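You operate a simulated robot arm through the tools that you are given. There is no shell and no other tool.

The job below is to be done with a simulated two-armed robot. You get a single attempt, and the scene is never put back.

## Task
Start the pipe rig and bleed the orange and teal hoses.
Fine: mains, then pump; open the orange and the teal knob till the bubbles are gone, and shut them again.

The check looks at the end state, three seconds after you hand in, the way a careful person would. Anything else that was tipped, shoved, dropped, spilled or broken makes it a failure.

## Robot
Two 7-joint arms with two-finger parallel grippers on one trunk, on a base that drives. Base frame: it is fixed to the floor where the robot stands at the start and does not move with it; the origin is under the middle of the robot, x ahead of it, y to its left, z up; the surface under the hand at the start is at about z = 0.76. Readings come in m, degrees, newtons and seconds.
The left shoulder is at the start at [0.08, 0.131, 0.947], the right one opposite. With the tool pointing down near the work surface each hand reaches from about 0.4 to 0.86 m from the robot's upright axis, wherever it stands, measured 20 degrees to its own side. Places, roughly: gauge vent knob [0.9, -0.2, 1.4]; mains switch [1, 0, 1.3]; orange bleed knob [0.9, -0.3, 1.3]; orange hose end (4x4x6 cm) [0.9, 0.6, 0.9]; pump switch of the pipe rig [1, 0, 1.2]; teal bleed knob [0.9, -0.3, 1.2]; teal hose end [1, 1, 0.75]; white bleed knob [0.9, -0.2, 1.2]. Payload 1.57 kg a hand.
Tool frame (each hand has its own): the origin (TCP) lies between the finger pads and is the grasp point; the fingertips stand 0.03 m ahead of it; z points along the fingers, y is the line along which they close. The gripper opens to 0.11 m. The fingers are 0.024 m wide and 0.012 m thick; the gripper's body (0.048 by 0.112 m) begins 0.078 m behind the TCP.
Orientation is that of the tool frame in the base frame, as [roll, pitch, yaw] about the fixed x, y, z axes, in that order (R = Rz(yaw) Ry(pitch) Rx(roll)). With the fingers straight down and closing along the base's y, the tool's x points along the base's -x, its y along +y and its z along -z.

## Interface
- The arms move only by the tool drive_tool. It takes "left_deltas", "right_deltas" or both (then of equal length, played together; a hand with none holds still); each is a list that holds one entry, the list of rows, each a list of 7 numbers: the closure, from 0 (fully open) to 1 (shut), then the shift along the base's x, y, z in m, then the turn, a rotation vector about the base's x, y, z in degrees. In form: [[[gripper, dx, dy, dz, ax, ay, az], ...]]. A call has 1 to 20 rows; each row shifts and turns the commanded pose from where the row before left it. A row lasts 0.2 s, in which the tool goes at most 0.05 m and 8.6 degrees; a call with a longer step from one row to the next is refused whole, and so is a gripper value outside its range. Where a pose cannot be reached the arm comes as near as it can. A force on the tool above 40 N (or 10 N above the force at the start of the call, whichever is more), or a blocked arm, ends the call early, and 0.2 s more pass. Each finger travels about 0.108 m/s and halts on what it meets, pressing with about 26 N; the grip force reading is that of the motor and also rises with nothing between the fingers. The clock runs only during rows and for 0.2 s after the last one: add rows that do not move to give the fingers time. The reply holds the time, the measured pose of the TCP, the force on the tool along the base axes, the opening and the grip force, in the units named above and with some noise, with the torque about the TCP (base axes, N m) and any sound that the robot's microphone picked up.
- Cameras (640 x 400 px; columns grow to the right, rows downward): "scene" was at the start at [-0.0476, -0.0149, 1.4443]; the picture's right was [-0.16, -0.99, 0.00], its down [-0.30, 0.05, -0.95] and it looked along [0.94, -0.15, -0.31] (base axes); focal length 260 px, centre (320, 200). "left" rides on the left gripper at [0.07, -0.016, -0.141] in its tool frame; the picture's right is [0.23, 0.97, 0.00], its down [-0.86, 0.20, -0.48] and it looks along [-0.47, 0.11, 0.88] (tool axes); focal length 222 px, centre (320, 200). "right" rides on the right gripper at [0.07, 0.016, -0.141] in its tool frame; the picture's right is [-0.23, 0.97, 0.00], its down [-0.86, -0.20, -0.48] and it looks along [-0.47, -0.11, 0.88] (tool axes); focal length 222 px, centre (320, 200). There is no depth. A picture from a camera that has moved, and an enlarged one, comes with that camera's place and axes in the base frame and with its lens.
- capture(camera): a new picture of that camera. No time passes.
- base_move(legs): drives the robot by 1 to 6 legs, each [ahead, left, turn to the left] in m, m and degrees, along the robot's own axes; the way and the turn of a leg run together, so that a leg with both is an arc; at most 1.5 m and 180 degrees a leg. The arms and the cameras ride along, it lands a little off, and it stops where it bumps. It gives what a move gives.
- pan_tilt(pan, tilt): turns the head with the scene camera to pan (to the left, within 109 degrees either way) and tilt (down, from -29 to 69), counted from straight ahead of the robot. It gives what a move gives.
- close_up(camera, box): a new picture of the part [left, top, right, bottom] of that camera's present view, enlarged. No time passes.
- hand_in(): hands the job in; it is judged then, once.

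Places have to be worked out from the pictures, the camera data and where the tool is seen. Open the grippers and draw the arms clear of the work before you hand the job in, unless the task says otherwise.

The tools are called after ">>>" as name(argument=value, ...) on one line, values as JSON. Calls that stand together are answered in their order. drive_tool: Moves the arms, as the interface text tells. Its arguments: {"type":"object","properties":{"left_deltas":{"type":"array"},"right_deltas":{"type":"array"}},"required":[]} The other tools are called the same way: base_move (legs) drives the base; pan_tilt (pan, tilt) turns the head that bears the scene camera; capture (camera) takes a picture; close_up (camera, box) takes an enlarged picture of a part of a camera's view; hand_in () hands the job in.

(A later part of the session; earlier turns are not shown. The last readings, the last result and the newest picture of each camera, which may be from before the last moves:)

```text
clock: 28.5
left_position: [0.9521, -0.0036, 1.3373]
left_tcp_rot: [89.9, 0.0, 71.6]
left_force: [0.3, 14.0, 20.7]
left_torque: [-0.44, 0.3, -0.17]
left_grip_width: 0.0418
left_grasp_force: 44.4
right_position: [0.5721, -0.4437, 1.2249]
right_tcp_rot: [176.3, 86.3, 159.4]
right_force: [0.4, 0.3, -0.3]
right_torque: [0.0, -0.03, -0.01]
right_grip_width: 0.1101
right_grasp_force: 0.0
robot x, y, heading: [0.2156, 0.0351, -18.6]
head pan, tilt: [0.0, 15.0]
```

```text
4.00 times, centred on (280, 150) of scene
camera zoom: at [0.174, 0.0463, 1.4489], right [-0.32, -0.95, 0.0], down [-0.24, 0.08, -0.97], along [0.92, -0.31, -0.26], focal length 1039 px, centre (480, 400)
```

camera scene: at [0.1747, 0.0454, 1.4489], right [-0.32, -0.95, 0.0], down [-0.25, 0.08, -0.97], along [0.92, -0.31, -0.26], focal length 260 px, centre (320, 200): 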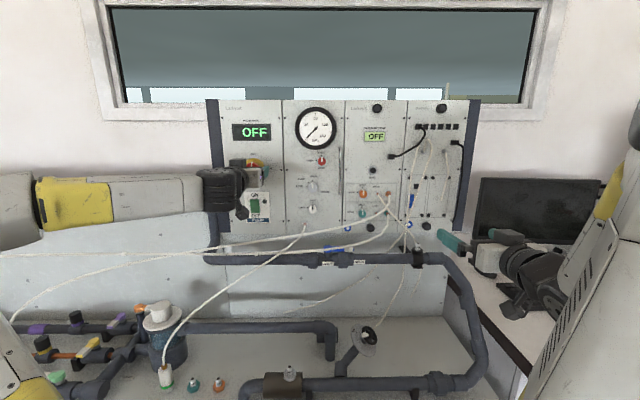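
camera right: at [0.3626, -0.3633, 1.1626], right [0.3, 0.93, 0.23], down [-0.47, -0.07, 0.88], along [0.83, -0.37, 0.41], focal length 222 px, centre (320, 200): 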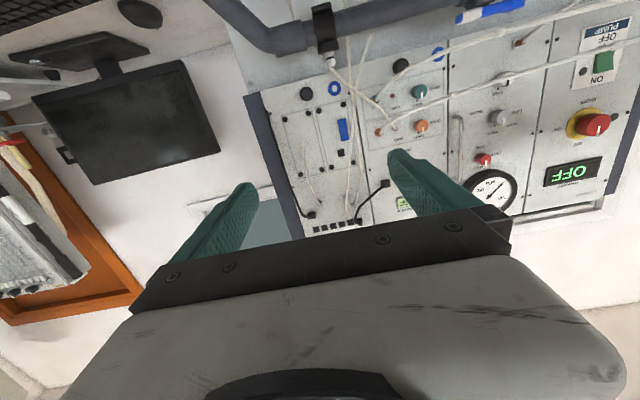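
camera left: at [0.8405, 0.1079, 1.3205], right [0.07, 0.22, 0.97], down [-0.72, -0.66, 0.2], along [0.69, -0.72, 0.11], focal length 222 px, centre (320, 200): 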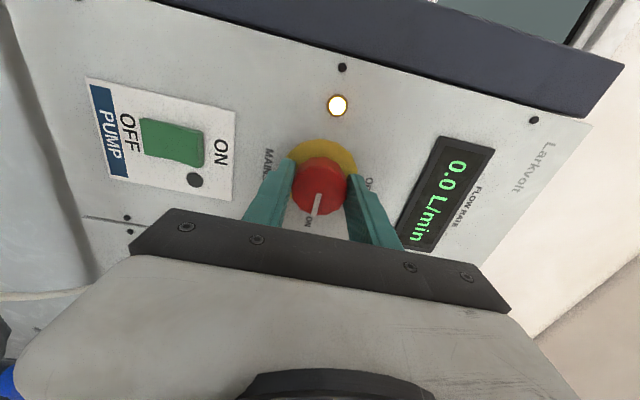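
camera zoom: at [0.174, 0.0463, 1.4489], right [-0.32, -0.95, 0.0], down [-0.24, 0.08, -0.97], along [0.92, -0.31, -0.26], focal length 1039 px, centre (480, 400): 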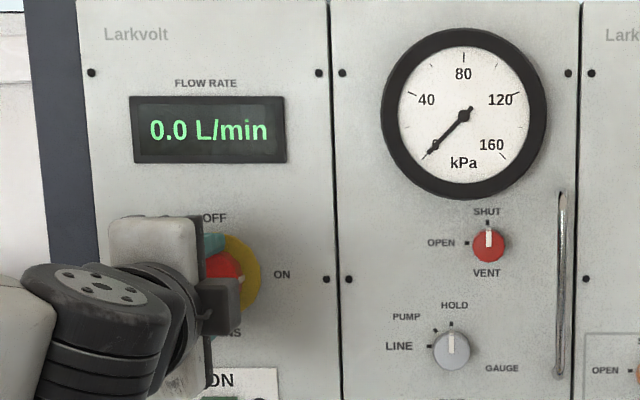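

The pointer is at ON and has reached its stop. I'll release and back straight out.

>>> drive_tool(left_deltas=[[[0.6, 0, 0, 0, 0, 0, 0], [0.4, 0, 0, 0, 0, 0, 0], [0.3, 0, 0, 0, 0, 0, 0], [0.3, -0.019, 0.0063, 0, 0, 0, 0], [0.3, -0.028, 0.0095, 0, 0, 0, 0], [0.3, -0.028, 0.0095, 0, 0, 0, 0], [0.3, -0.038, 0.0127, 0, 0, 0, 0], [0.3, 0, 0, 0, 0, 0, 0]]])

>>> capture(camera="left")

>>> capture(camera="scene")

```text
clock: 30.3
left_position: [0.8382, 0.0354, 1.336]
left_tcp_rot: [90.1, 0.1, 71.6]
left_force: [0.2, 0.4, -0.3]
left_torque: [-0.01, 0.0, 0.0]
left_grip_width: 0.0772
left_grasp_force: 0.1
right_position: [0.5722, -0.4452, 1.2235]
right_tcp_rot: [175.9, 86.5, 159.0]
right_force: [-0.1, -0.1, 0.1]
right_torque: [0.04, 0.01, 0.02]
right_grip_width: 0.1098
right_grasp_force: 0.1
robot x, y, heading: [0.2184, 0.0282, -18.6]
head pan, tilt: [0.0, 15.0]
```

```text
taken
camera left: at [0.7274, 0.1471, 1.3182], right [0.07, 0.21, 0.97], down [-0.72, -0.66, 0.2], along [0.68, -0.72, 0.11], focal length 222 px, centre (320, 200)
```

left: 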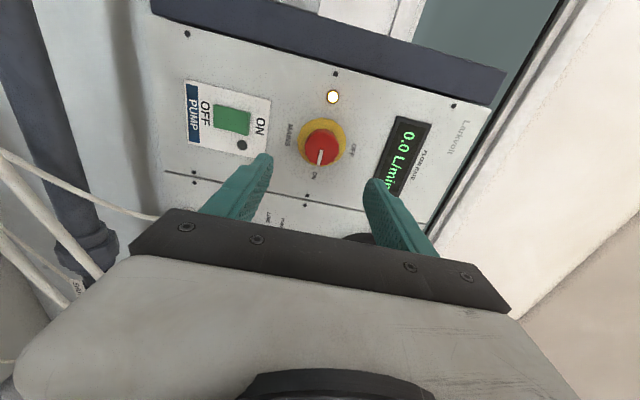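

```text
taken
camera scene: at [0.1747, 0.0453, 1.4489], right [-0.32, -0.95, 0.0], down [-0.25, 0.08, -0.97], along [0.92, -0.31, -0.26], focal length 260 px, centre (320, 200)
```

scene: 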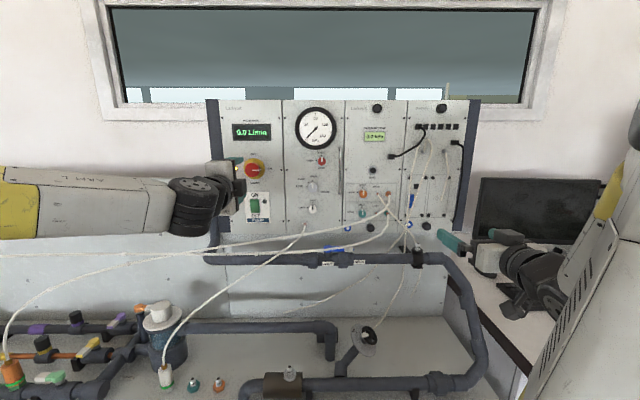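

The mains pointer is at ON and its lamp is lit. Next I'll zoom in on the pump rocker from both cameras.

>>> close_up(camera="left", box=[170, 60, 330, 160])

>>> close_up(camera="scene", box=[200, 140, 360, 240])

```text
4.00 times, centred on (250, 110) of left
camera zoom: at [0.7274, 0.1471, 1.3182], right [0.07, 0.21, 0.97], down [-0.72, -0.66, 0.2], along [0.68, -0.72, 0.11], focal length 888 px, centre (600, 560)
```

zoom: 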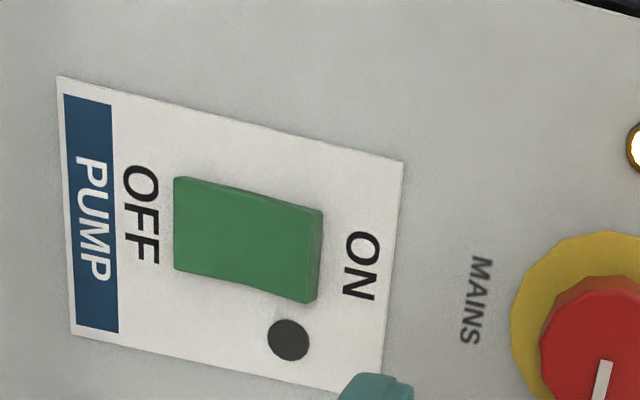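

```text
4.00 times, centred on (280, 190) of scene
camera zoom: at [0.1747, 0.0453, 1.4489], right [-0.32, -0.95, 0.0], down [-0.25, 0.08, -0.97], along [0.92, -0.31, -0.26], focal length 1039 px, centre (480, 240)
```

zoom: 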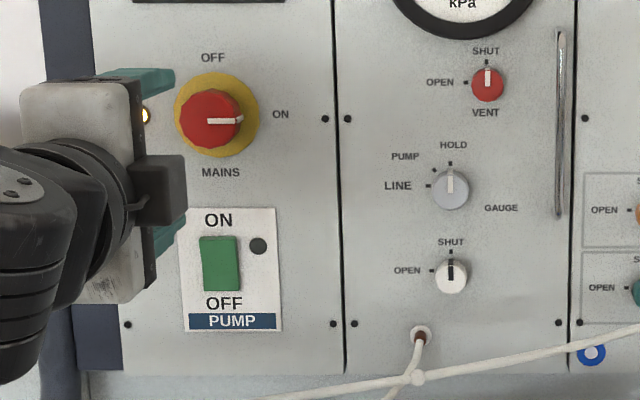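

I put the ON half of the pump rocker at r of about -0.30 along the panel and z about 1.235. I'll close the fingers, back off, pitch the hand 20° down so it stays above the hose, and lower to rocker height.

>>> drive_tool(left_deltas=[[[0.6, -0.02, 0.0063, 0, 0, 0, 0], [0.9, -0.02, 0.0063, 0, 1.587, 4.742, 0], [1, 0, 0.001, -0.02, 1.587, 4.742, 0], [1, 0, 0.001, -0.02, 1.587, 4.742, 0], [1, 0, 0, -0.02, 1.587, 4.742, 0], [1, 0, 0, -0.02, 0, 0, 0], [1, 0, 0, -0.0225, 0, 0, 0], [1, 0.0285, -0.0095, 0, 0, 0, 0], [1, 0.0285, -0.0095, 0, 0, 0, 0], [1, 0.0285, -0.0095, 0, 0, 0, 0], [1, 0.019, -0.0063, 0, 0, 0, 0], [1, 0, 0, 0, 0, 0, 0]]])

>>> capture(camera="left")

>>> capture(camera="scene")

>>> close_up(camera="scene", box=[200, 140, 360, 240])

```text
clock: 32.9
left_position: [0.9021, 0.0106, 1.2334]
left_tcp_rot: [110.2, 0.0, 71.5]
left_force: [0.6, 0.5, -0.9]
left_torque: [0.01, 0.04, 0.01]
left_grip_width: 0.0
left_grasp_force: 21.0
right_position: [0.5715, -0.4447, 1.223]
right_tcp_rot: [175.8, 86.4, 159.0]
right_force: [-0.6, -0.6, 0.0]
right_torque: [-0.01, 0.04, -0.01]
right_grip_width: 0.1101
right_grasp_force: 0.1
robot x, y, heading: [0.2181, 0.0278, -18.9]
head pan, tilt: [0.0, 15.0]
```

```text
taken
camera left: at [0.7948, 0.1206, 1.2659], right [0.39, 0.11, 0.91], down [-0.63, -0.69, 0.35], along [0.67, -0.72, -0.2], focal length 222 px, centre (320, 200)
```

left: 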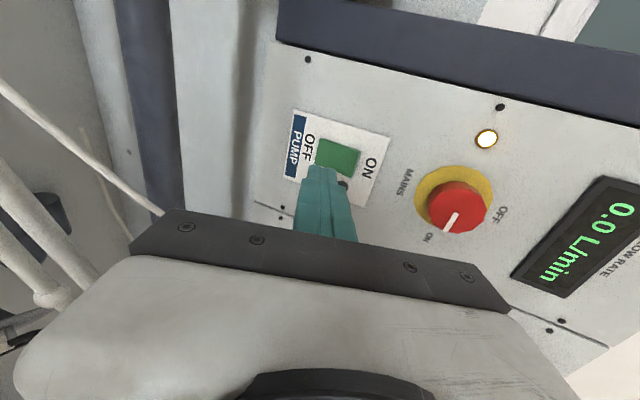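

```text
taken
camera scene: at [0.1746, 0.0453, 1.4489], right [-0.32, -0.95, 0.0], down [-0.25, 0.08, -0.97], along [0.92, -0.31, -0.26], focal length 260 px, centre (320, 200)
```

scene: 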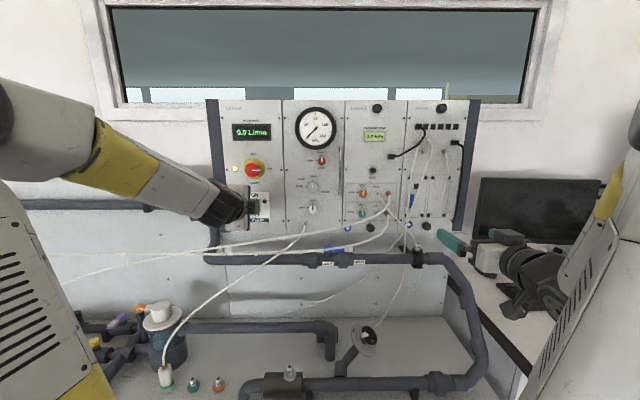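

```text
4.00 times, centred on (280, 190) of scene
camera zoom: at [0.1746, 0.0453, 1.4489], right [-0.32, -0.95, 0.0], down [-0.25, 0.08, -0.97], along [0.92, -0.31, -0.26], focal length 1039 px, centre (480, 240)
```

zoom: 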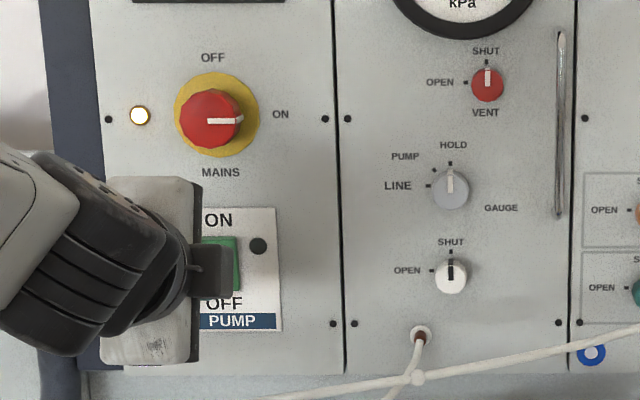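

The fingertips point at the rocker, and my projected ON-half target matches its picture at (349, 162). I'll shift 6 mm left and press in gently along the panel normal.

>>> drive_tool(left_deltas=[[[1, 0.0018, 0.0054, 0, 0, 0, 0], [1, 0.0142, -0.0048, 0, 0, 0, 0], [1, 0.0142, -0.0048, 0, 0, 0, 0], [1, 0.0047, -0.0016, 0, 0, 0, 0], [1, 0.0047, -0.0016, 0, 0, 0, 0], [1, 0.0047, -0.0016, 0, 0, 0, 0], [1, 0.0047, -0.0016, 0, 0, 0, 0]]])

>>> close_up(camera="left", box=[240, 80, 480, 230])

>>> close_up(camera="scene", box=[200, 100, 360, 200])

```text
clock: 34.6
left_position: [0.9488, 0.0025, 1.232]
left_tcp_rot: [110.0, -0.1, 71.6]
left_force: [-25.9, 11.6, 9.3]
left_torque: [-0.02, -0.28, 0.32]
left_grip_width: 0.0003
left_grasp_force: 21.0
right_position: [0.5727, -0.4437, 1.2237]
right_tcp_rot: [175.8, 86.5, 158.8]
right_force: [0.6, -0.2, -0.3]
right_torque: [0.06, -0.03, 0.0]
right_grip_width: 0.1098
right_grasp_force: 0.0
robot x, y, heading: [0.2181, 0.0323, -18.4]
head pan, tilt: [0.0, 15.0]
heard: click
stopped in row 7 (left hand): the force on the tool passed its limit at 42 N (the readings are from after the stop); the commanded pose is now the measured one
```

```text
2.67 times, centred on (360, 155) of left
camera zoom: at [0.84, 0.1132, 1.2651], right [0.39, 0.11, 0.91], down [-0.63, -0.69, 0.35], along [0.67, -0.71, -0.2], focal length 592 px, centre (213, 320)
```

zoom: 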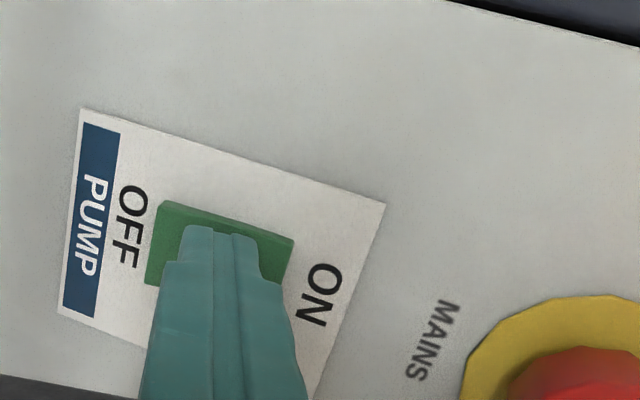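

```text
4.00 times, centred on (280, 150) of scene
camera zoom: at [0.1721, 0.0463, 1.4488], right [-0.32, -0.95, 0.0], down [-0.24, 0.08, -0.97], along [0.92, -0.31, -0.26], focal length 1039 px, centre (480, 400)
```

zoom: 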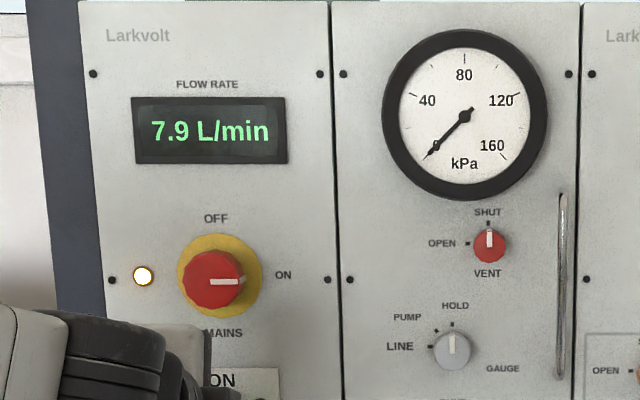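

A click sounded and the flow reads 7.9 L/min, so the pump is running. I'll back the left hand straight out and up, then move it left clear of the hoses.

>>> drive_tool(left_deltas=[[[1, -0.019, 0.0063, 0.002, 0, 0, 0], [1, -0.028, 0.0095, 0.01, 0, 0, 0], [1, -0.028, 0.0095, 0.015, 0, 0, 0], [1, -0.038, 0.0127, 0.02, 0, 0, 0], [1, -0.038, 0.0127, 0.02, 0, 0, 0], [1, -0.038, 0.0127, 0.02, 0, 0, 0], [1, -0.038, 0.0127, 0.02, 0, 0, 0], [1, -0.038, 0.0127, 0.01, 0, 0, 0], [1, -0.02, 0.02, 0, 0, 0, 0], [1, 0, 0.03, 0, 0, 0, 0], [1, 0, 0.03, 0, 0, 0, 0], [1, 0, 0, 0, 0, 0, 0]]])

>>> capture(camera="scene")

>>> close_up(camera="scene", box=[200, 100, 440, 250])

```text
clock: 37.2
left_position: [0.6639, 0.1716, 1.3513]
left_tcp_rot: [110.1, -0.1, 71.4]
left_force: [0.2, 0.4, 0.6]
left_torque: [-0.02, -0.01, 0.02]
left_grip_width: 0.0
left_grasp_force: 21.5
right_position: [0.5725, -0.4448, 1.2232]
right_tcp_rot: [175.9, 86.4, 159.0]
right_force: [-0.4, -0.4, 0.5]
right_torque: [0.01, 0.0, -0.01]
right_grip_width: 0.1099
right_grasp_force: 0.1
robot x, y, heading: [0.2135, 0.0326, -18.3]
head pan, tilt: [0.0, 15.0]
```

```text
taken
camera scene: at [0.1741, 0.0455, 1.4489], right [-0.32, -0.95, 0.0], down [-0.25, 0.08, -0.97], along [0.92, -0.31, -0.26], focal length 260 px, centre (320, 200)
```

scene: 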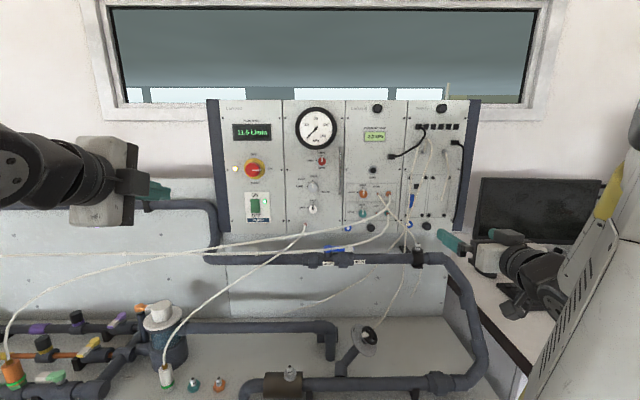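

```text
2.67 times, centred on (320, 175) of scene
camera zoom: at [0.1741, 0.0455, 1.4489], right [-0.32, -0.95, 0.0], down [-0.25, 0.08, -0.97], along [0.92, -0.31, -0.26], focal length 693 px, centre (320, 267)
```

zoom: 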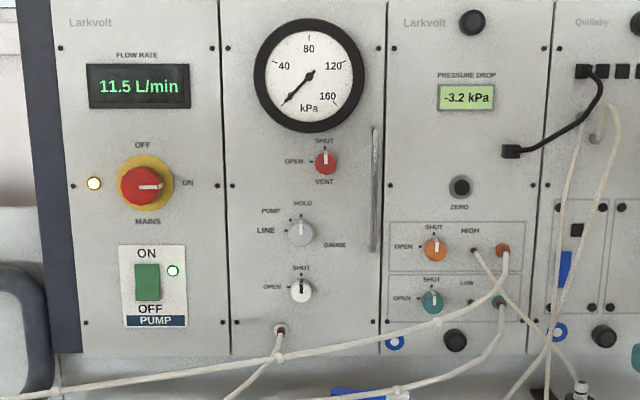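

The pump lamp is lit, flow is 11.5 L/min and the pressure drop reads -3.2 kPa. Now for the orange knob: I'll bring the right hand to a standoff 10 cm out, tilted slightly down from above and right so it stays over the orange hose, with the fingers open about 5 cm.

>>> drive_tool(right_deltas=[[[0.2, 0.01, 0.01, 0.02, 0.19, 0.58, 0.86], [0.4, 0.02, 0.02, 0.015, 0.19, 0.58, 0.86], [0.5, 0.025, 0.025, 0.0084, 0.19, 0.58, 0.86], [0.5, 0.025, 0.025, 0, 0.19, 0.58, 0.86], [0.5, 0.025, 0.025, 0, 0.19, 0.58, 0.86], [0.5, 0.025, 0.025, 0, 0.19, 0.58, 0.86], [0.5, 0.025, 0.0222, 0, 0.19, 0.58, 0.86], [0.5, 0.0293, 0, 0, 0.19, 0.58, 0.86], [0.5, 0, 0, 0, 0, 0, 0]]])

>>> capture(camera="right")

>>> capture(camera="scene")

```text
clock: 39.2
left_position: [0.6639, 0.1717, 1.3508]
left_tcp_rot: [110.3, 0.1, 71.5]
left_force: [0.5, 0.0, 0.5]
left_torque: [-0.02, -0.03, 0.0]
left_grip_width: 0.0001
left_grasp_force: 21.6
right_position: [0.7566, -0.2894, 1.2668]
right_tcp_rot: [175.7, 81.5, 165.6]
right_force: [0.6, 0.0, -0.2]
right_torque: [0.02, -0.02, -0.02]
right_grip_width: 0.0549
right_grasp_force: 0.0
robot x, y, heading: [0.217, 0.0299, -18.5]
head pan, tilt: [0.0, 15.0]
```

```text
taken
camera right: at [0.6105, -0.2489, 1.2192], right [0.2, 0.95, 0.24], down [-0.38, -0.15, 0.91], along [0.9, -0.27, 0.33], focal length 222 px, centre (320, 200)
```

right: 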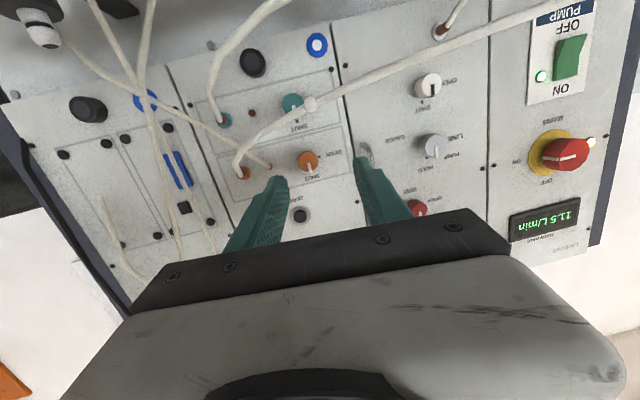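

```text
taken
camera scene: at [0.1741, 0.0456, 1.4489], right [-0.32, -0.95, 0.0], down [-0.25, 0.08, -0.97], along [0.92, -0.31, -0.26], focal length 260 px, centre (320, 200)
```

scene: 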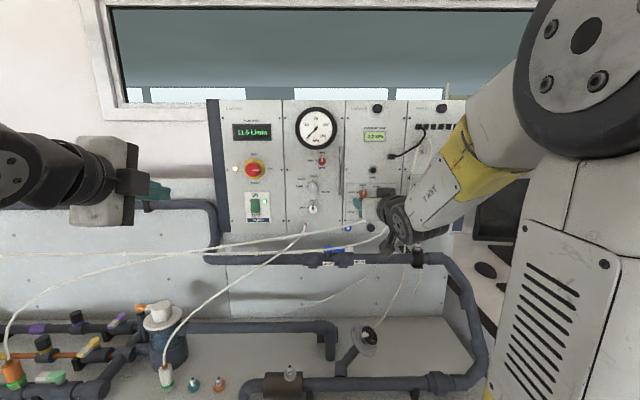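

The projected orange-knob position matches the picture within 2 px. I'll zoom in to check knob size and the hoses from this closer viewpoint.

>>> close_up(camera="right", box=[200, 60, 360, 160])

>>> close_up(camera="right", box=[230, 120, 390, 220])

>>> close_up(camera="scene", box=[310, 160, 430, 235])

```text
4.00 times, centred on (280, 110) of right
camera zoom: at [0.6105, -0.2489, 1.2192], right [0.2, 0.95, 0.24], down [-0.38, -0.15, 0.91], along [0.9, -0.27, 0.33], focal length 888 px, centre (480, 560)
```

zoom: 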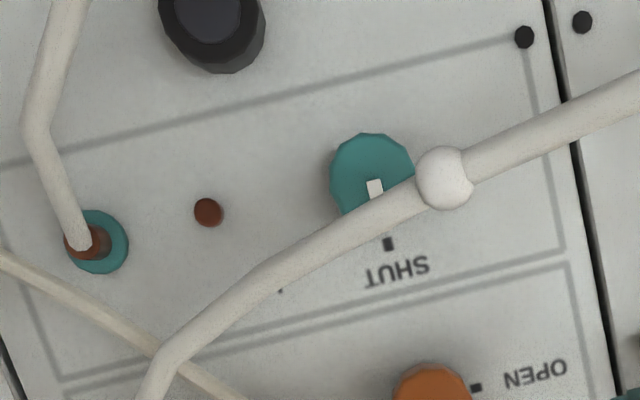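

```text
4.00 times, centred on (310, 170) of right
camera zoom: at [0.6105, -0.2489, 1.2192], right [0.2, 0.95, 0.24], down [-0.38, -0.15, 0.91], along [0.9, -0.27, 0.33], focal length 888 px, centre (360, 320)
```

zoom: 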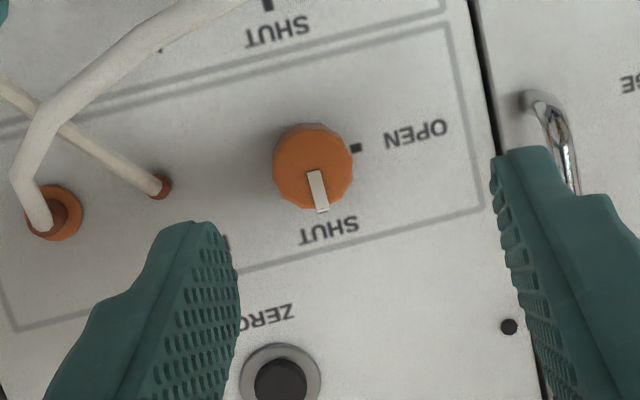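

```text
5.33 times, centred on (370, 198) of scene
camera zoom: at [0.1741, 0.0456, 1.4489], right [-0.32, -0.95, 0.0], down [-0.25, 0.08, -0.97], along [0.92, -0.31, -0.26], focal length 1386 px, centre (53, 213)
```

zoom: 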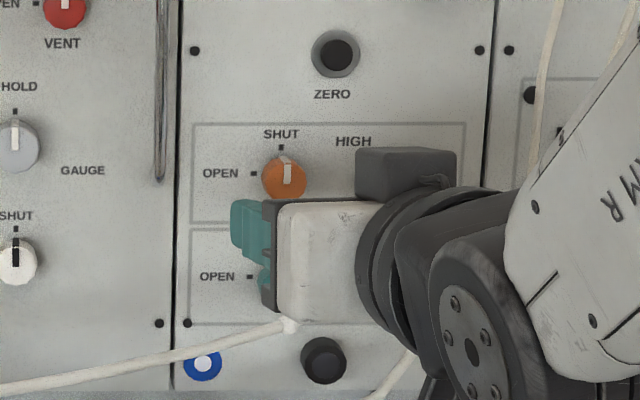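

The knob is about 24 mm across and centred between the open fingers, about 3 mm further right than planned. I'll advance 80% of the way and look again.

>>> drive_tool(right_deltas=[[[0.5, 0.0188, -0.0076, 0, 0, 0, 0], [0.5, 0.0188, -0.0076, 0, 0, 0, 0], [0.5, 0.0188, -0.0076, 0, 0, 0, 0], [0.5, 0.0188, -0.0076, -0.001, 0, 0, 0], [0.5, 0, 0, 0, 0, 0, 0]]])

>>> capture(camera="right")

>>> close_up(camera="right", box=[240, 120, 400, 220])

>>> close_up(camera="scene", box=[310, 160, 430, 235])

```text
clock: 40.4
left_position: [0.664, 0.1714, 1.3504]
left_tcp_rot: [110.2, 0.0, 71.5]
left_force: [-0.2, 0.9, 0.4]
left_torque: [-0.02, 0.01, -0.03]
left_grip_width: 0.0
left_grasp_force: 21.0
right_position: [0.8326, -0.3235, 1.2659]
right_tcp_rot: [175.6, 81.5, 165.7]
right_force: [-0.3, 0.0, -0.5]
right_torque: [-0.02, 0.03, 0.0]
right_grip_width: 0.055
right_grasp_force: 0.0
robot x, y, heading: [0.2182, 0.0313, -18.1]
head pan, tilt: [0.0, 15.0]
```

```text
taken
camera right: at [0.6871, -0.2812, 1.2179], right [0.2, 0.95, 0.24], down [-0.38, -0.15, 0.91], along [0.9, -0.27, 0.33], focal length 222 px, centre (320, 200)
```

right: 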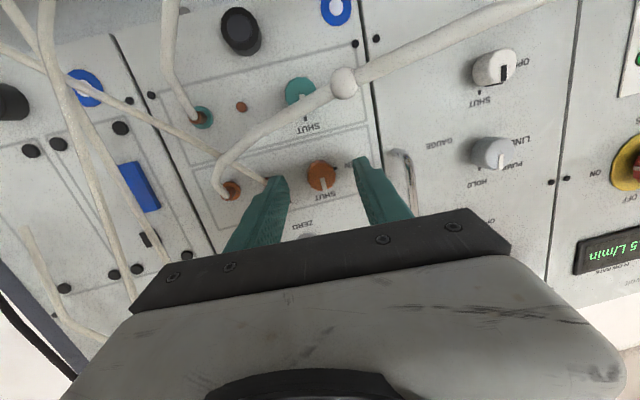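

```text
4.00 times, centred on (320, 170) of right
camera zoom: at [0.6871, -0.2812, 1.2179], right [0.2, 0.95, 0.24], down [-0.38, -0.15, 0.91], along [0.9, -0.27, 0.33], focal length 888 px, centre (320, 320)
```

zoom: 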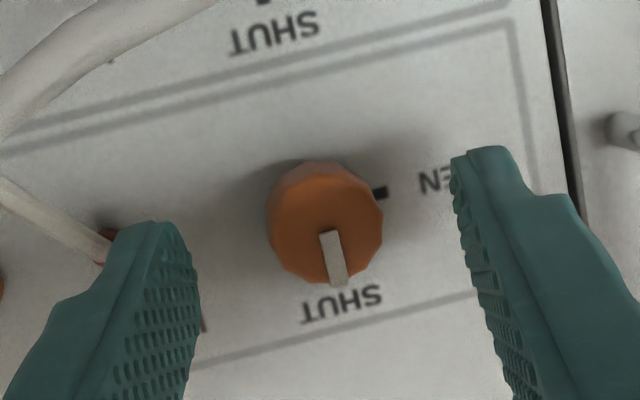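

```text
5.33 times, centred on (370, 198) of scene
camera zoom: at [0.1742, 0.0456, 1.4489], right [-0.32, -0.95, 0.0], down [-0.25, 0.08, -0.97], along [0.92, -0.31, -0.26], focal length 1386 px, centre (53, 213)
```

zoom: 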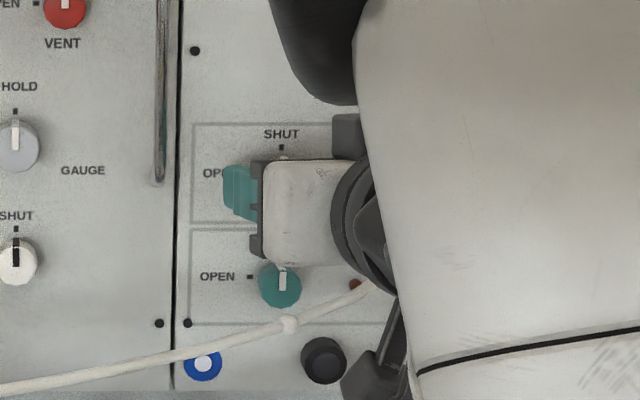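

The knob's front face is on the tool axis right at the fingertip plane. I'll go 14 mm further along the panel normal and close on the knob.

>>> drive_tool(right_deltas=[[[0.5, 0.0067, -0.0022, 0, 0, 0, 0], [0.5, 0.0067, -0.0022, 0, 0, 0, 0], [0.5, 0, 0, 0, 0, 0, 0], [0.65, 0, 0, 0, 0, 0, 0], [0.8, 0, 0, 0, 0, 0, 0], [0.9, 0, 0, 0, 0, 0, 0], [0.9, 0, 0, 0, 0, 0, 0]]])

>>> close_up(camera="right", box=[240, 120, 400, 220])

>>> close_up(camera="scene", box=[200, 100, 440, 250])

```text
clock: 42.0
left_position: [0.6631, 0.1723, 1.35]
left_tcp_rot: [110.3, 0.0, 71.7]
left_force: [0.4, -0.4, 0.1]
left_torque: [0.01, 0.0, 0.0]
left_grip_width: 0.0
left_grasp_force: 20.7
right_position: [0.8461, -0.3255, 1.266]
right_tcp_rot: [175.9, 81.6, 166.1]
right_force: [1.0, 12.6, -0.6]
right_torque: [0.05, -0.15, -0.2]
right_grip_width: 0.0256
right_grasp_force: 36.6
robot x, y, heading: [0.2194, 0.0306, -18.3]
head pan, tilt: [0.0, 15.0]
```

```text
4.00 times, centred on (320, 170) of right
camera zoom: at [0.7004, -0.2837, 1.2179], right [0.2, 0.95, 0.24], down [-0.38, -0.15, 0.91], along [0.9, -0.27, 0.33], focal length 888 px, centre (320, 320)
```

zoom: 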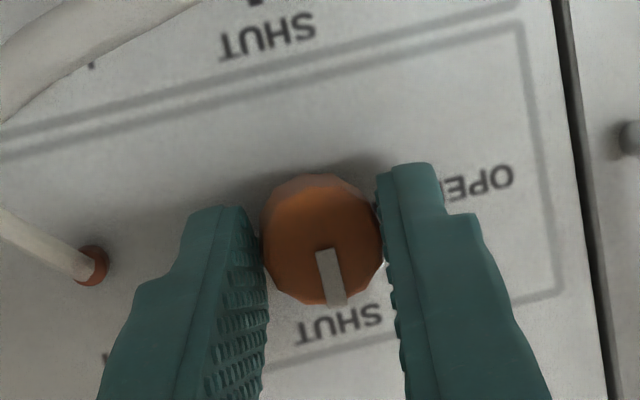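

```text
2.67 times, centred on (320, 175) of scene
camera zoom: at [0.1742, 0.0464, 1.4489], right [-0.32, -0.95, 0.0], down [-0.25, 0.08, -0.97], along [0.92, -0.31, -0.26], focal length 693 px, centre (320, 267)
```

zoom: 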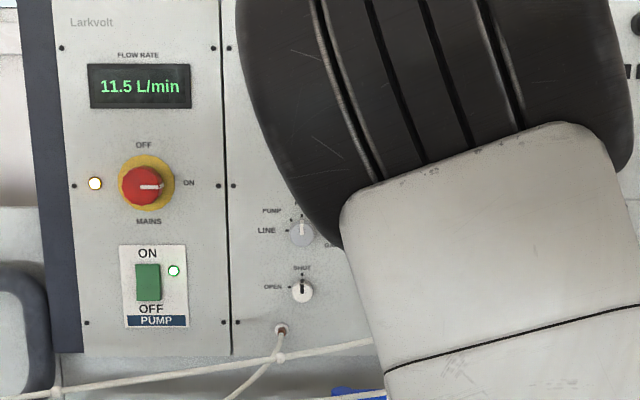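

The grip on the orange knob is 25.6 mm wide and firm. I'll turn it counter-clockwise towards OPEN, first 45°, while easing the small side force.

>>> drive_tool(right_deltas=[[[0.95, 0, 0.001, 0, -7.11, 2.38, 0], [0.95, 0, 0.0006, 0, -7.11, 2.38, 0], [0.95, 0, 0.0004, 0, -7.11, 2.38, 0], [0.95, 0, 0.0004, 0, -7.11, 2.38, 0], [0.95, 0, 0.0004, 0, -7.11, 2.38, 0], [0.95, 0, 0.0004, 0, -7.11, 2.38, 0]]])

>>> capture(camera="right")

>>> close_up(camera="right", box=[240, 120, 400, 220])

```text
clock: 43.4
left_position: [0.6639, 0.1725, 1.3507]
left_tcp_rot: [110.2, 0.0, 71.4]
left_force: [-0.3, -0.7, -1.1]
left_torque: [0.0, -0.02, 0.01]
left_grip_width: 0.0
left_grasp_force: 21.4
right_position: [0.8467, -0.3214, 1.2663]
right_tcp_rot: [-106.7, 43.6, -120.0]
right_force: [11.6, 19.2, 12.4]
right_torque: [-0.1, -0.7, 0.06]
right_grip_width: 0.0259
right_grasp_force: 37.3
robot x, y, heading: [0.2186, 0.0344, -18.6]
head pan, tilt: [0.0, 15.0]
```

```text
taken
camera right: at [0.69, -0.3113, 1.236], right [0.16, 0.84, -0.52], down [-0.15, 0.54, 0.83], along [0.97, -0.06, 0.22], focal length 222 px, centre (320, 200)
```

right: 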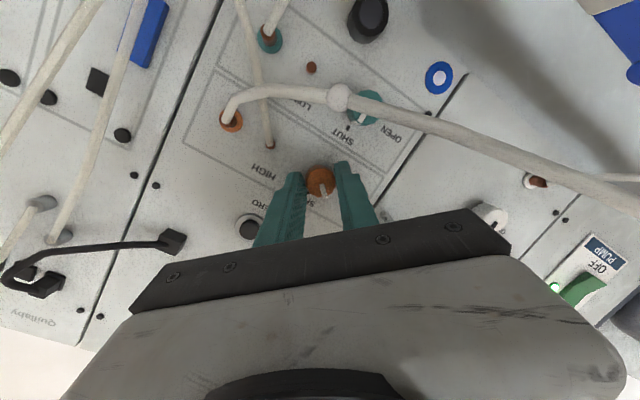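

```text
4.00 times, centred on (320, 170) of right
camera zoom: at [0.69, -0.3113, 1.236], right [0.16, 0.84, -0.52], down [-0.15, 0.54, 0.83], along [0.97, -0.06, 0.22], focal length 888 px, centre (320, 320)
```

zoom: 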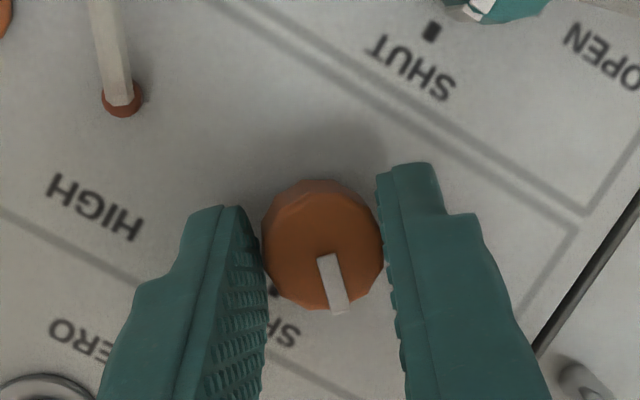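

The pointer has turned 45° with the gripper. The side force suggests the hand should sit slightly more left and higher, so I'll correct that while finishing the turn to OPEN.

>>> drive_tool(right_deltas=[[[0.95, 0.001, 0.0015, 0.0012, 0, 0, 0], [0.95, 0, 0.001, 0.0005, -7.11, 2.38, 0], [0.95, 0, 0.0006, 0, -7.11, 2.38, 0], [0.95, 0, 0.0006, 0, -7.11, 2.38, 0], [0.95, 0, 0.0005, 0, -7.11, 2.38, 0], [0.95, 0, 0.0005, 0, -7.11, 2.38, 0], [0.95, 0, 0.0005, 0, -7.11, 2.38, 0]]])

>>> capture(camera="right")

>>> close_up(camera="right", box=[240, 120, 400, 220])

```text
clock: 45.0
left_position: [0.6644, 0.1727, 1.3507]
left_tcp_rot: [110.2, 0.0, 71.4]
left_force: [0.0, -0.2, 0.6]
left_torque: [-0.01, 0.0, -0.03]
left_grip_width: 0.0
left_grasp_force: 21.1
right_position: [0.8465, -0.3192, 1.2657]
right_tcp_rot: [-98.8, -0.7, -117.0]
right_force: [2.3, 8.5, -17.4]
right_torque: [0.36, -0.15, 0.11]
right_grip_width: 0.0258
right_grasp_force: 37.2
robot x, y, heading: [0.2175, 0.033, -18.6]
head pan, tilt: [0.0, 15.0]
```

```text
taken
camera right: at [0.6872, -0.3182, 1.2718], right [-0.03, 0.26, -0.97], down [0.0, 0.97, 0.26], along [1.0, 0.01, -0.03], focal length 222 px, centre (320, 200)
```

right: 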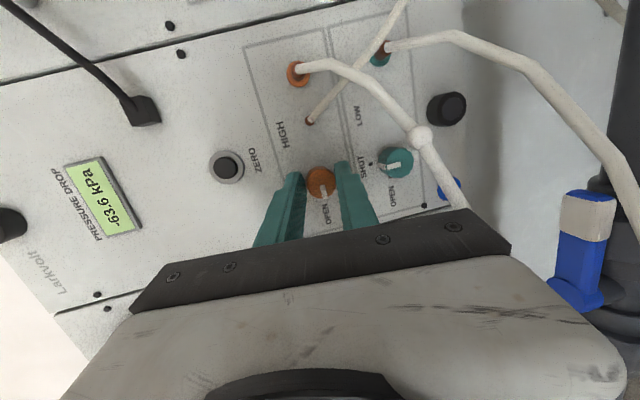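

```text
4.00 times, centred on (320, 170) of right
camera zoom: at [0.6872, -0.3182, 1.2718], right [-0.03, 0.26, -0.97], down [0.0, 0.97, 0.26], along [1.0, 0.01, -0.03], focal length 888 px, centre (320, 320)
```

zoom: 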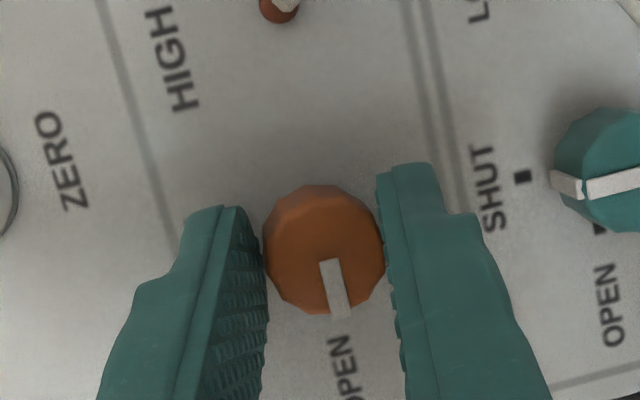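

The pointer is at OPEN and the meter has swung to -63.6 kPa, so the orange line is bleeding. I'll look closely at the hose for bubbles and hold.

>>> close_up(camera="right", box=[280, 20, 520, 170])

>>> close_up(camera="scene", box=[0, 210, 320, 400])

>>> drive_tool(right_deltas=[[[0.95, 0, 0.001, -0.001, 0, 0, 0], [0.95, 0, 0, -0.0005, 0, 0, 0], [0.95, 0, 0, 0, 0, 0, 0], [0.95, 0, 0, 0, 0, 0, 0], [0.95, 0, 0, 0, 0, 0, 0], [0.95, 0, 0, 0, 0, 0, 0], [0.95, 0, 0, 0, 0, 0, 0], [0.95, 0, 0, 0, 0, 0, 0], [0.95, 0, 0, 0, 0, 0, 0], [0.95, 0, 0, 0, 0, 0, 0]]])

>>> capture(camera="right")

>>> close_up(camera="right", box=[280, 20, 520, 170])

>>> close_up(camera="scene", box=[0, 210, 320, 400])

```text
2.67 times, centred on (400, 95) of right
camera zoom: at [0.6872, -0.3182, 1.2718], right [-0.03, 0.26, -0.97], down [0.0, 0.97, 0.26], along [1.0, 0.01, -0.03], focal length 592 px, centre (107, 480)
```

zoom: 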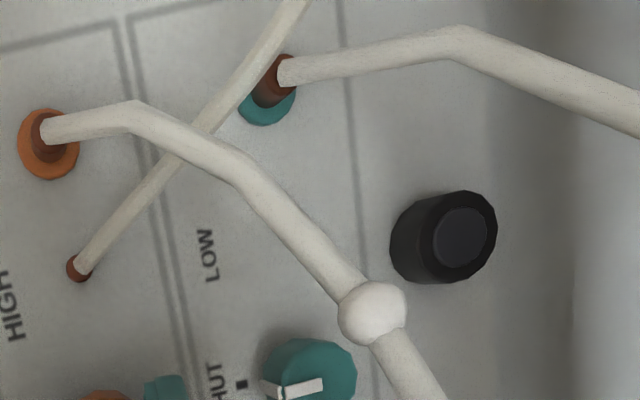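

```text
2.00 times, centred on (160, 305) of scene
camera zoom: at [0.1748, 0.0458, 1.4489], right [-0.32, -0.95, 0.0], down [-0.25, 0.08, -0.97], along [0.92, -0.31, -0.26], focal length 520 px, centre (640, -10)
```

zoom: 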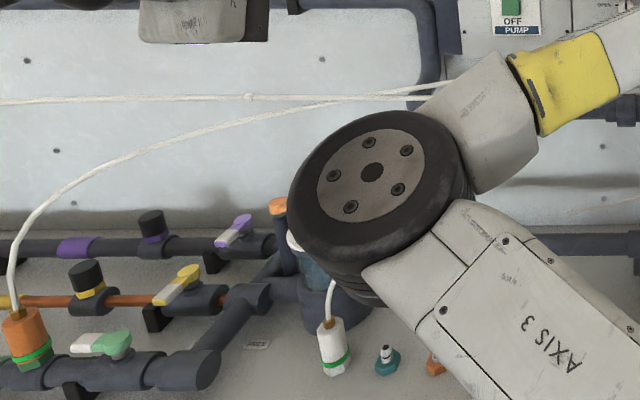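

```text
clock: 47.2
left_position: [0.6646, 0.1709, 1.3505]
left_tcp_rot: [110.2, -0.1, 71.6]
left_force: [-0.3, -0.1, 0.5]
left_torque: [0.02, -0.02, -0.05]
left_grip_width: 0.0
left_grasp_force: 21.3
right_position: [0.8456, -0.3186, 1.2653]
right_tcp_rot: [-98.5, -0.5, -117.1]
right_force: [0.4, -22.1, 1.9]
right_torque: [-0.23, -0.48, -0.46]
right_grip_width: 0.026
right_grasp_force: 37.3
robot x, y, heading: [0.2166, 0.028, -18.8]
head pan, tilt: [0.0, 15.0]
```

```text
taken
camera right: at [0.6867, -0.3169, 1.2709], right [-0.03, 0.26, -0.97], down [0.0, 0.97, 0.26], along [1.0, 0.01, -0.03], focal length 222 px, centre (320, 200)
```

right: 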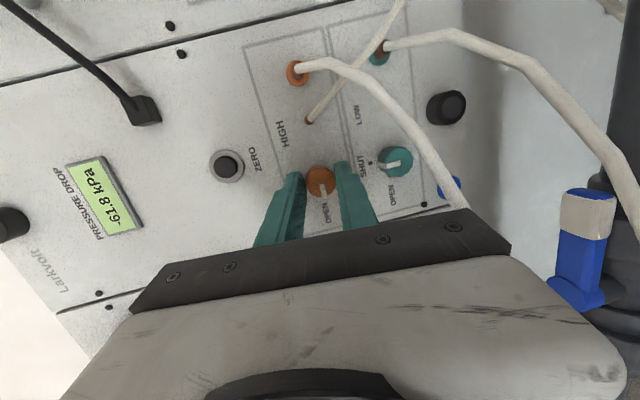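

```text
2.67 times, centred on (400, 95) of right
camera zoom: at [0.6867, -0.3169, 1.2709], right [-0.03, 0.26, -0.97], down [0.0, 0.97, 0.26], along [1.0, 0.01, -0.03], focal length 592 px, centre (107, 480)
```

zoom: 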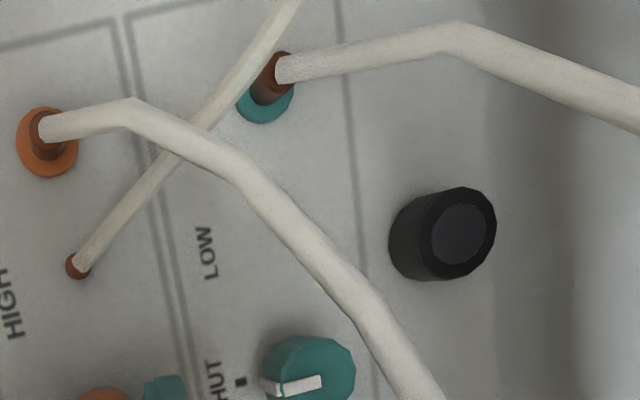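

```text
2.00 times, centred on (160, 305) of scene
camera zoom: at [0.1741, 0.0444, 1.4489], right [-0.32, -0.95, 0.0], down [-0.25, 0.08, -0.97], along [0.92, -0.31, -0.26], focal length 520 px, centre (640, -10)
```

zoom: 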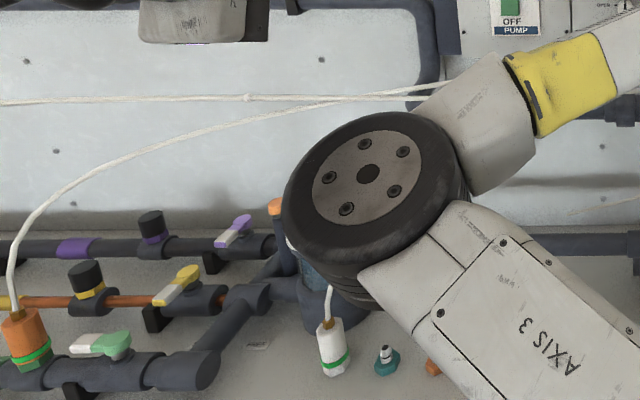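

The bubble on the orange hose near the panel has vanished. I'll hold longer and check the rest of that hose from the left camera too.

>>> drive_tool(right_deltas=[[[0.95, 0, -0.001, 0, 0, 0, 0], [0.95, 0, 0, 0, 0, 0, 0], [0.95, 0, 0, 0, 0, 0, 0], [0.95, 0, 0, 0, 0, 0, 0], [0.95, 0, 0, 0, 0, 0, 0], [0.95, 0, 0, 0, 0, 0, 0], [0.95, 0, 0, 0, 0, 0, 0], [0.95, 0, 0, 0, 0, 0, 0], [0.95, 0, 0, 0, 0, 0, 0], [0.95, 0, 0, 0, 0, 0, 0], [0.95, 0, 0, 0, 0, 0, 0], [0.95, 0, 0, 0, 0, 0, 0], [0.95, 0, 0, 0, 0, 0, 0], [0.95, 0, 0, 0, 0, 0, 0], [0.95, 0, 0, 0, 0, 0, 0], [0.95, 0, 0, 0, 0, 0, 0]]])

>>> capture(camera="left")

>>> capture(camera="right")

>>> capture(camera="scene")

```text
clock: 50.6
left_position: [0.6632, 0.1704, 1.3498]
left_tcp_rot: [110.1, -0.1, 71.5]
left_force: [-0.2, 0.4, 0.4]
left_torque: [-0.01, -0.01, -0.02]
left_grip_width: 0.0
left_grasp_force: 21.1
right_position: [0.8459, -0.3191, 1.2657]
right_tcp_rot: [-98.5, -0.5, -117.1]
right_force: [-10.7, -15.8, -7.5]
right_torque: [-0.13, -0.22, -0.57]
right_grip_width: 0.0252
right_grasp_force: 36.9
robot x, y, heading: [0.2173, 0.0312, -18.3]
head pan, tilt: [0.0, 15.0]
```

```text
taken
camera left: at [0.5558, 0.2808, 1.3833], right [0.39, 0.11, 0.91], down [-0.63, -0.69, 0.35], along [0.67, -0.71, -0.2], focal length 222 px, centre (320, 200)
```

left: 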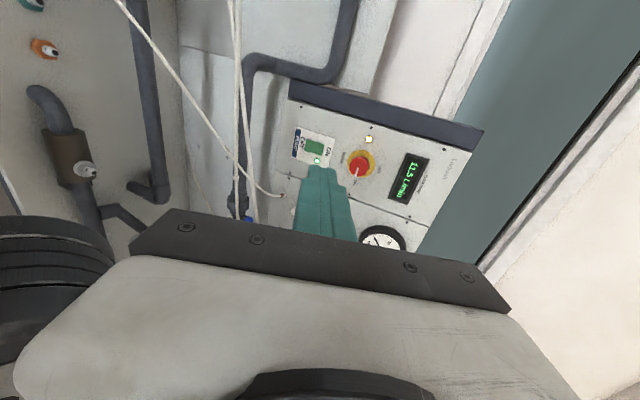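

```text
taken
camera right: at [0.6867, -0.3171, 1.2712], right [-0.03, 0.26, -0.97], down [-0.01, 0.97, 0.26], along [1.0, 0.01, -0.03], focal length 222 px, centre (320, 200)
```

right: 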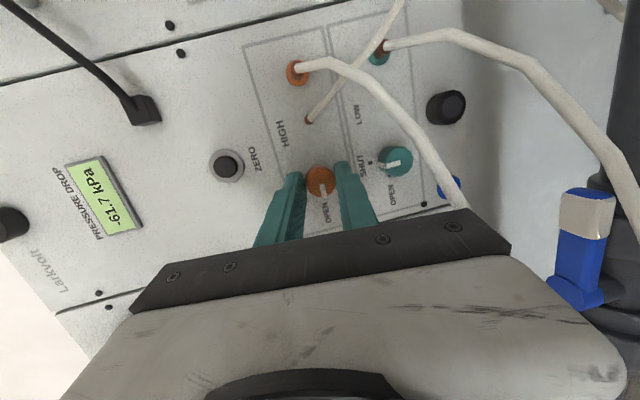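

```text
taken
camera scene: at [0.1738, 0.0445, 1.4489], right [-0.32, -0.95, 0.0], down [-0.25, 0.08, -0.97], along [0.92, -0.31, -0.26], focal length 260 px, centre (320, 200)
```

scene: 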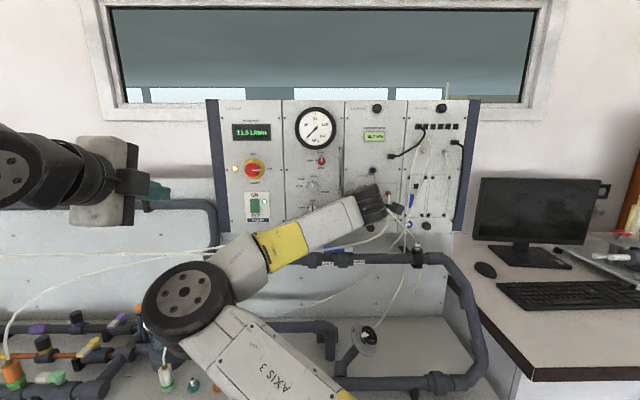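

The reading has settled at -61.7 kPa. I'll zoom in on the hoses to see whether any bubbles remain.

>>> close_up(camera="left", box=[100, 0, 340, 150])

>>> close_up(camera="left", box=[180, 100, 340, 230])

>>> close_up(camera="scene", box=[0, 225, 240, 375])

>>> close_up(camera="scene", box=[300, 130, 440, 260])

```text
2.67 times, centred on (220, 75) of left
camera zoom: at [0.5558, 0.2808, 1.3833], right [0.39, 0.11, 0.91], down [-0.63, -0.69, 0.35], along [0.67, -0.71, -0.2], focal length 592 px, centre (587, 533)
```

zoom: 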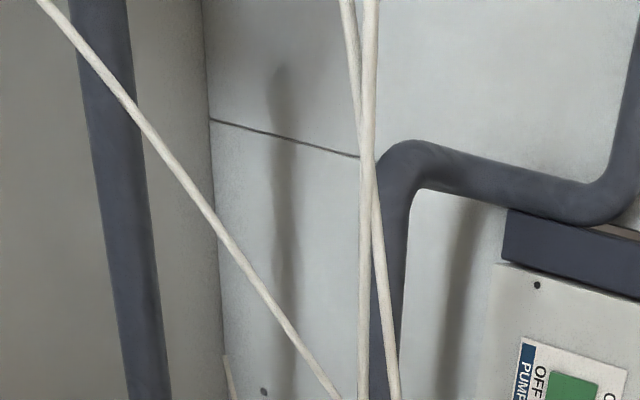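

```text
3.08 times, centred on (260, 165) of left
camera zoom: at [0.5558, 0.2808, 1.3833], right [0.39, 0.11, 0.91], down [-0.63, -0.69, 0.35], along [0.67, -0.71, -0.2], focal length 684 px, centre (505, 308)
```

zoom: 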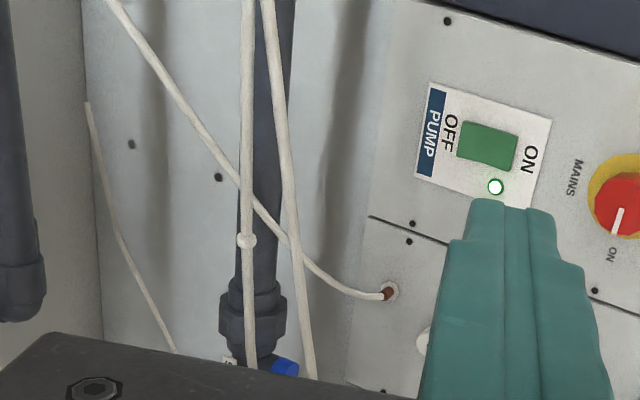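

```text
2.67 times, centred on (120, 300) of scene
camera zoom: at [0.1738, 0.0445, 1.4489], right [-0.32, -0.95, 0.0], down [-0.25, 0.08, -0.97], along [0.92, -0.31, -0.26], focal length 693 px, centre (853, -67)
```

zoom: 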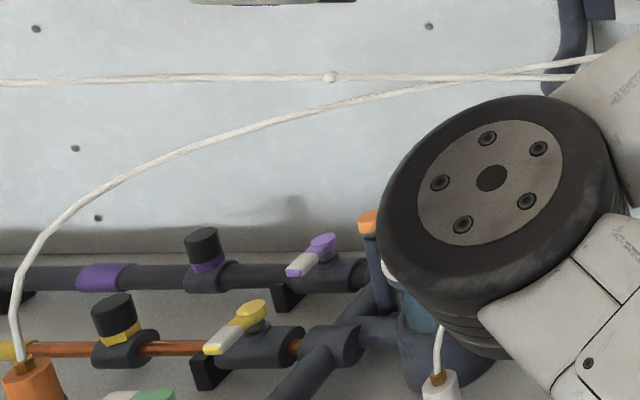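

```text
3.08 times, centred on (370, 195) of scene
camera zoom: at [0.1738, 0.0445, 1.4489], right [-0.32, -0.95, 0.0], down [-0.25, 0.08, -0.97], along [0.92, -0.31, -0.26], focal length 799 px, centre (166, 215)
```

zoom: 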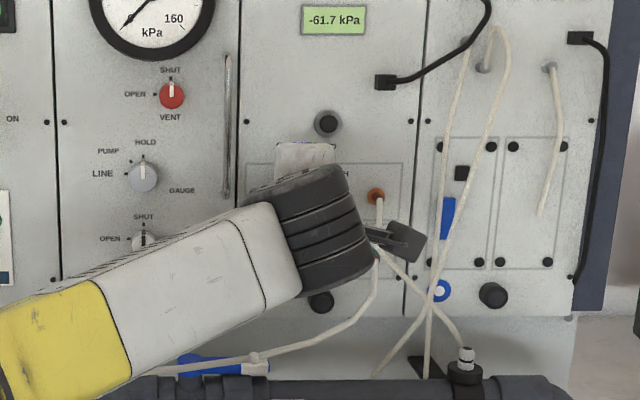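

The orange hose is clear along its whole visible length; only the teal hose still shows beads. I'll turn the orange knob back clockwise to SHUT.

>>> drive_tool(right_deltas=[[[0.95, 0, -0.001, 0, 7.11, -2.38, 0], [0.95, 0, -0.0008, 0.0003, 7.11, -2.38, 0], [0.95, 0, -0.0008, 0.0003, 7.11, -2.38, 0], [0.95, 0, -0.0006, 0.0003, 7.11, -2.38, 0], [0.95, 0, -0.0006, 0, 7.11, -2.38, 0], [0.95, 0, -0.0006, 0, 7.11, -2.38, 0], [0.95, 0, -0.0006, 0, 7.11, -2.38, 0], [0.95, 0, -0.0004, 0, 7.11, -2.38, 0], [0.95, 0, -0.0004, -0.0003, 7.11, -2.38, 0], [0.95, 0, -0.0004, -0.0003, 7.11, -2.38, 0], [0.95, 0, -0.0004, -0.0003, 7.11, -2.38, 0], [0.95, 0, -0.0004, 0, 7.11, -2.38, 0]]])

>>> capture(camera="right")

>>> close_up(camera="right", box=[240, 120, 400, 220])

```text
clock: 53.2
left_position: [0.663, 0.1722, 1.3506]
left_tcp_rot: [110.2, 0.0, 71.4]
left_force: [0.0, -0.7, -0.3]
left_torque: [0.0, -0.03, -0.02]
left_grip_width: 0.0
left_grasp_force: 21.7
right_position: [0.8461, -0.3247, 1.2648]
right_tcp_rot: [175.3, 81.6, 165.5]
right_force: [-20.2, 13.3, -14.4]
right_torque: [0.12, 0.78, -0.39]
right_grip_width: 0.0259
right_grasp_force: 36.7
robot x, y, heading: [0.2174, 0.0274, -18.4]
head pan, tilt: [0.0, 15.0]
```

```text
taken
camera right: at [0.7005, -0.2833, 1.2179], right [0.2, 0.95, 0.24], down [-0.38, -0.15, 0.91], along [0.9, -0.27, 0.33], focal length 222 px, centre (320, 200)
```

right: 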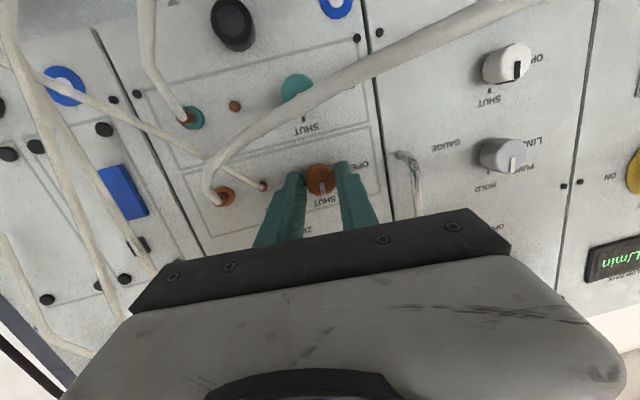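

```text
4.00 times, centred on (320, 170) of right
camera zoom: at [0.7005, -0.2833, 1.2179], right [0.2, 0.95, 0.24], down [-0.38, -0.15, 0.91], along [0.9, -0.27, 0.33], focal length 888 px, centre (320, 320)
```

zoom: 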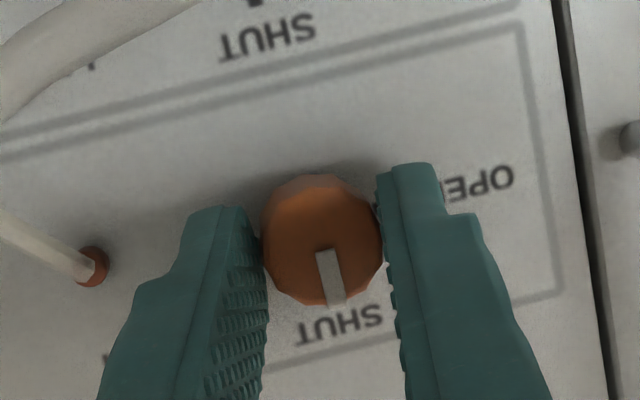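

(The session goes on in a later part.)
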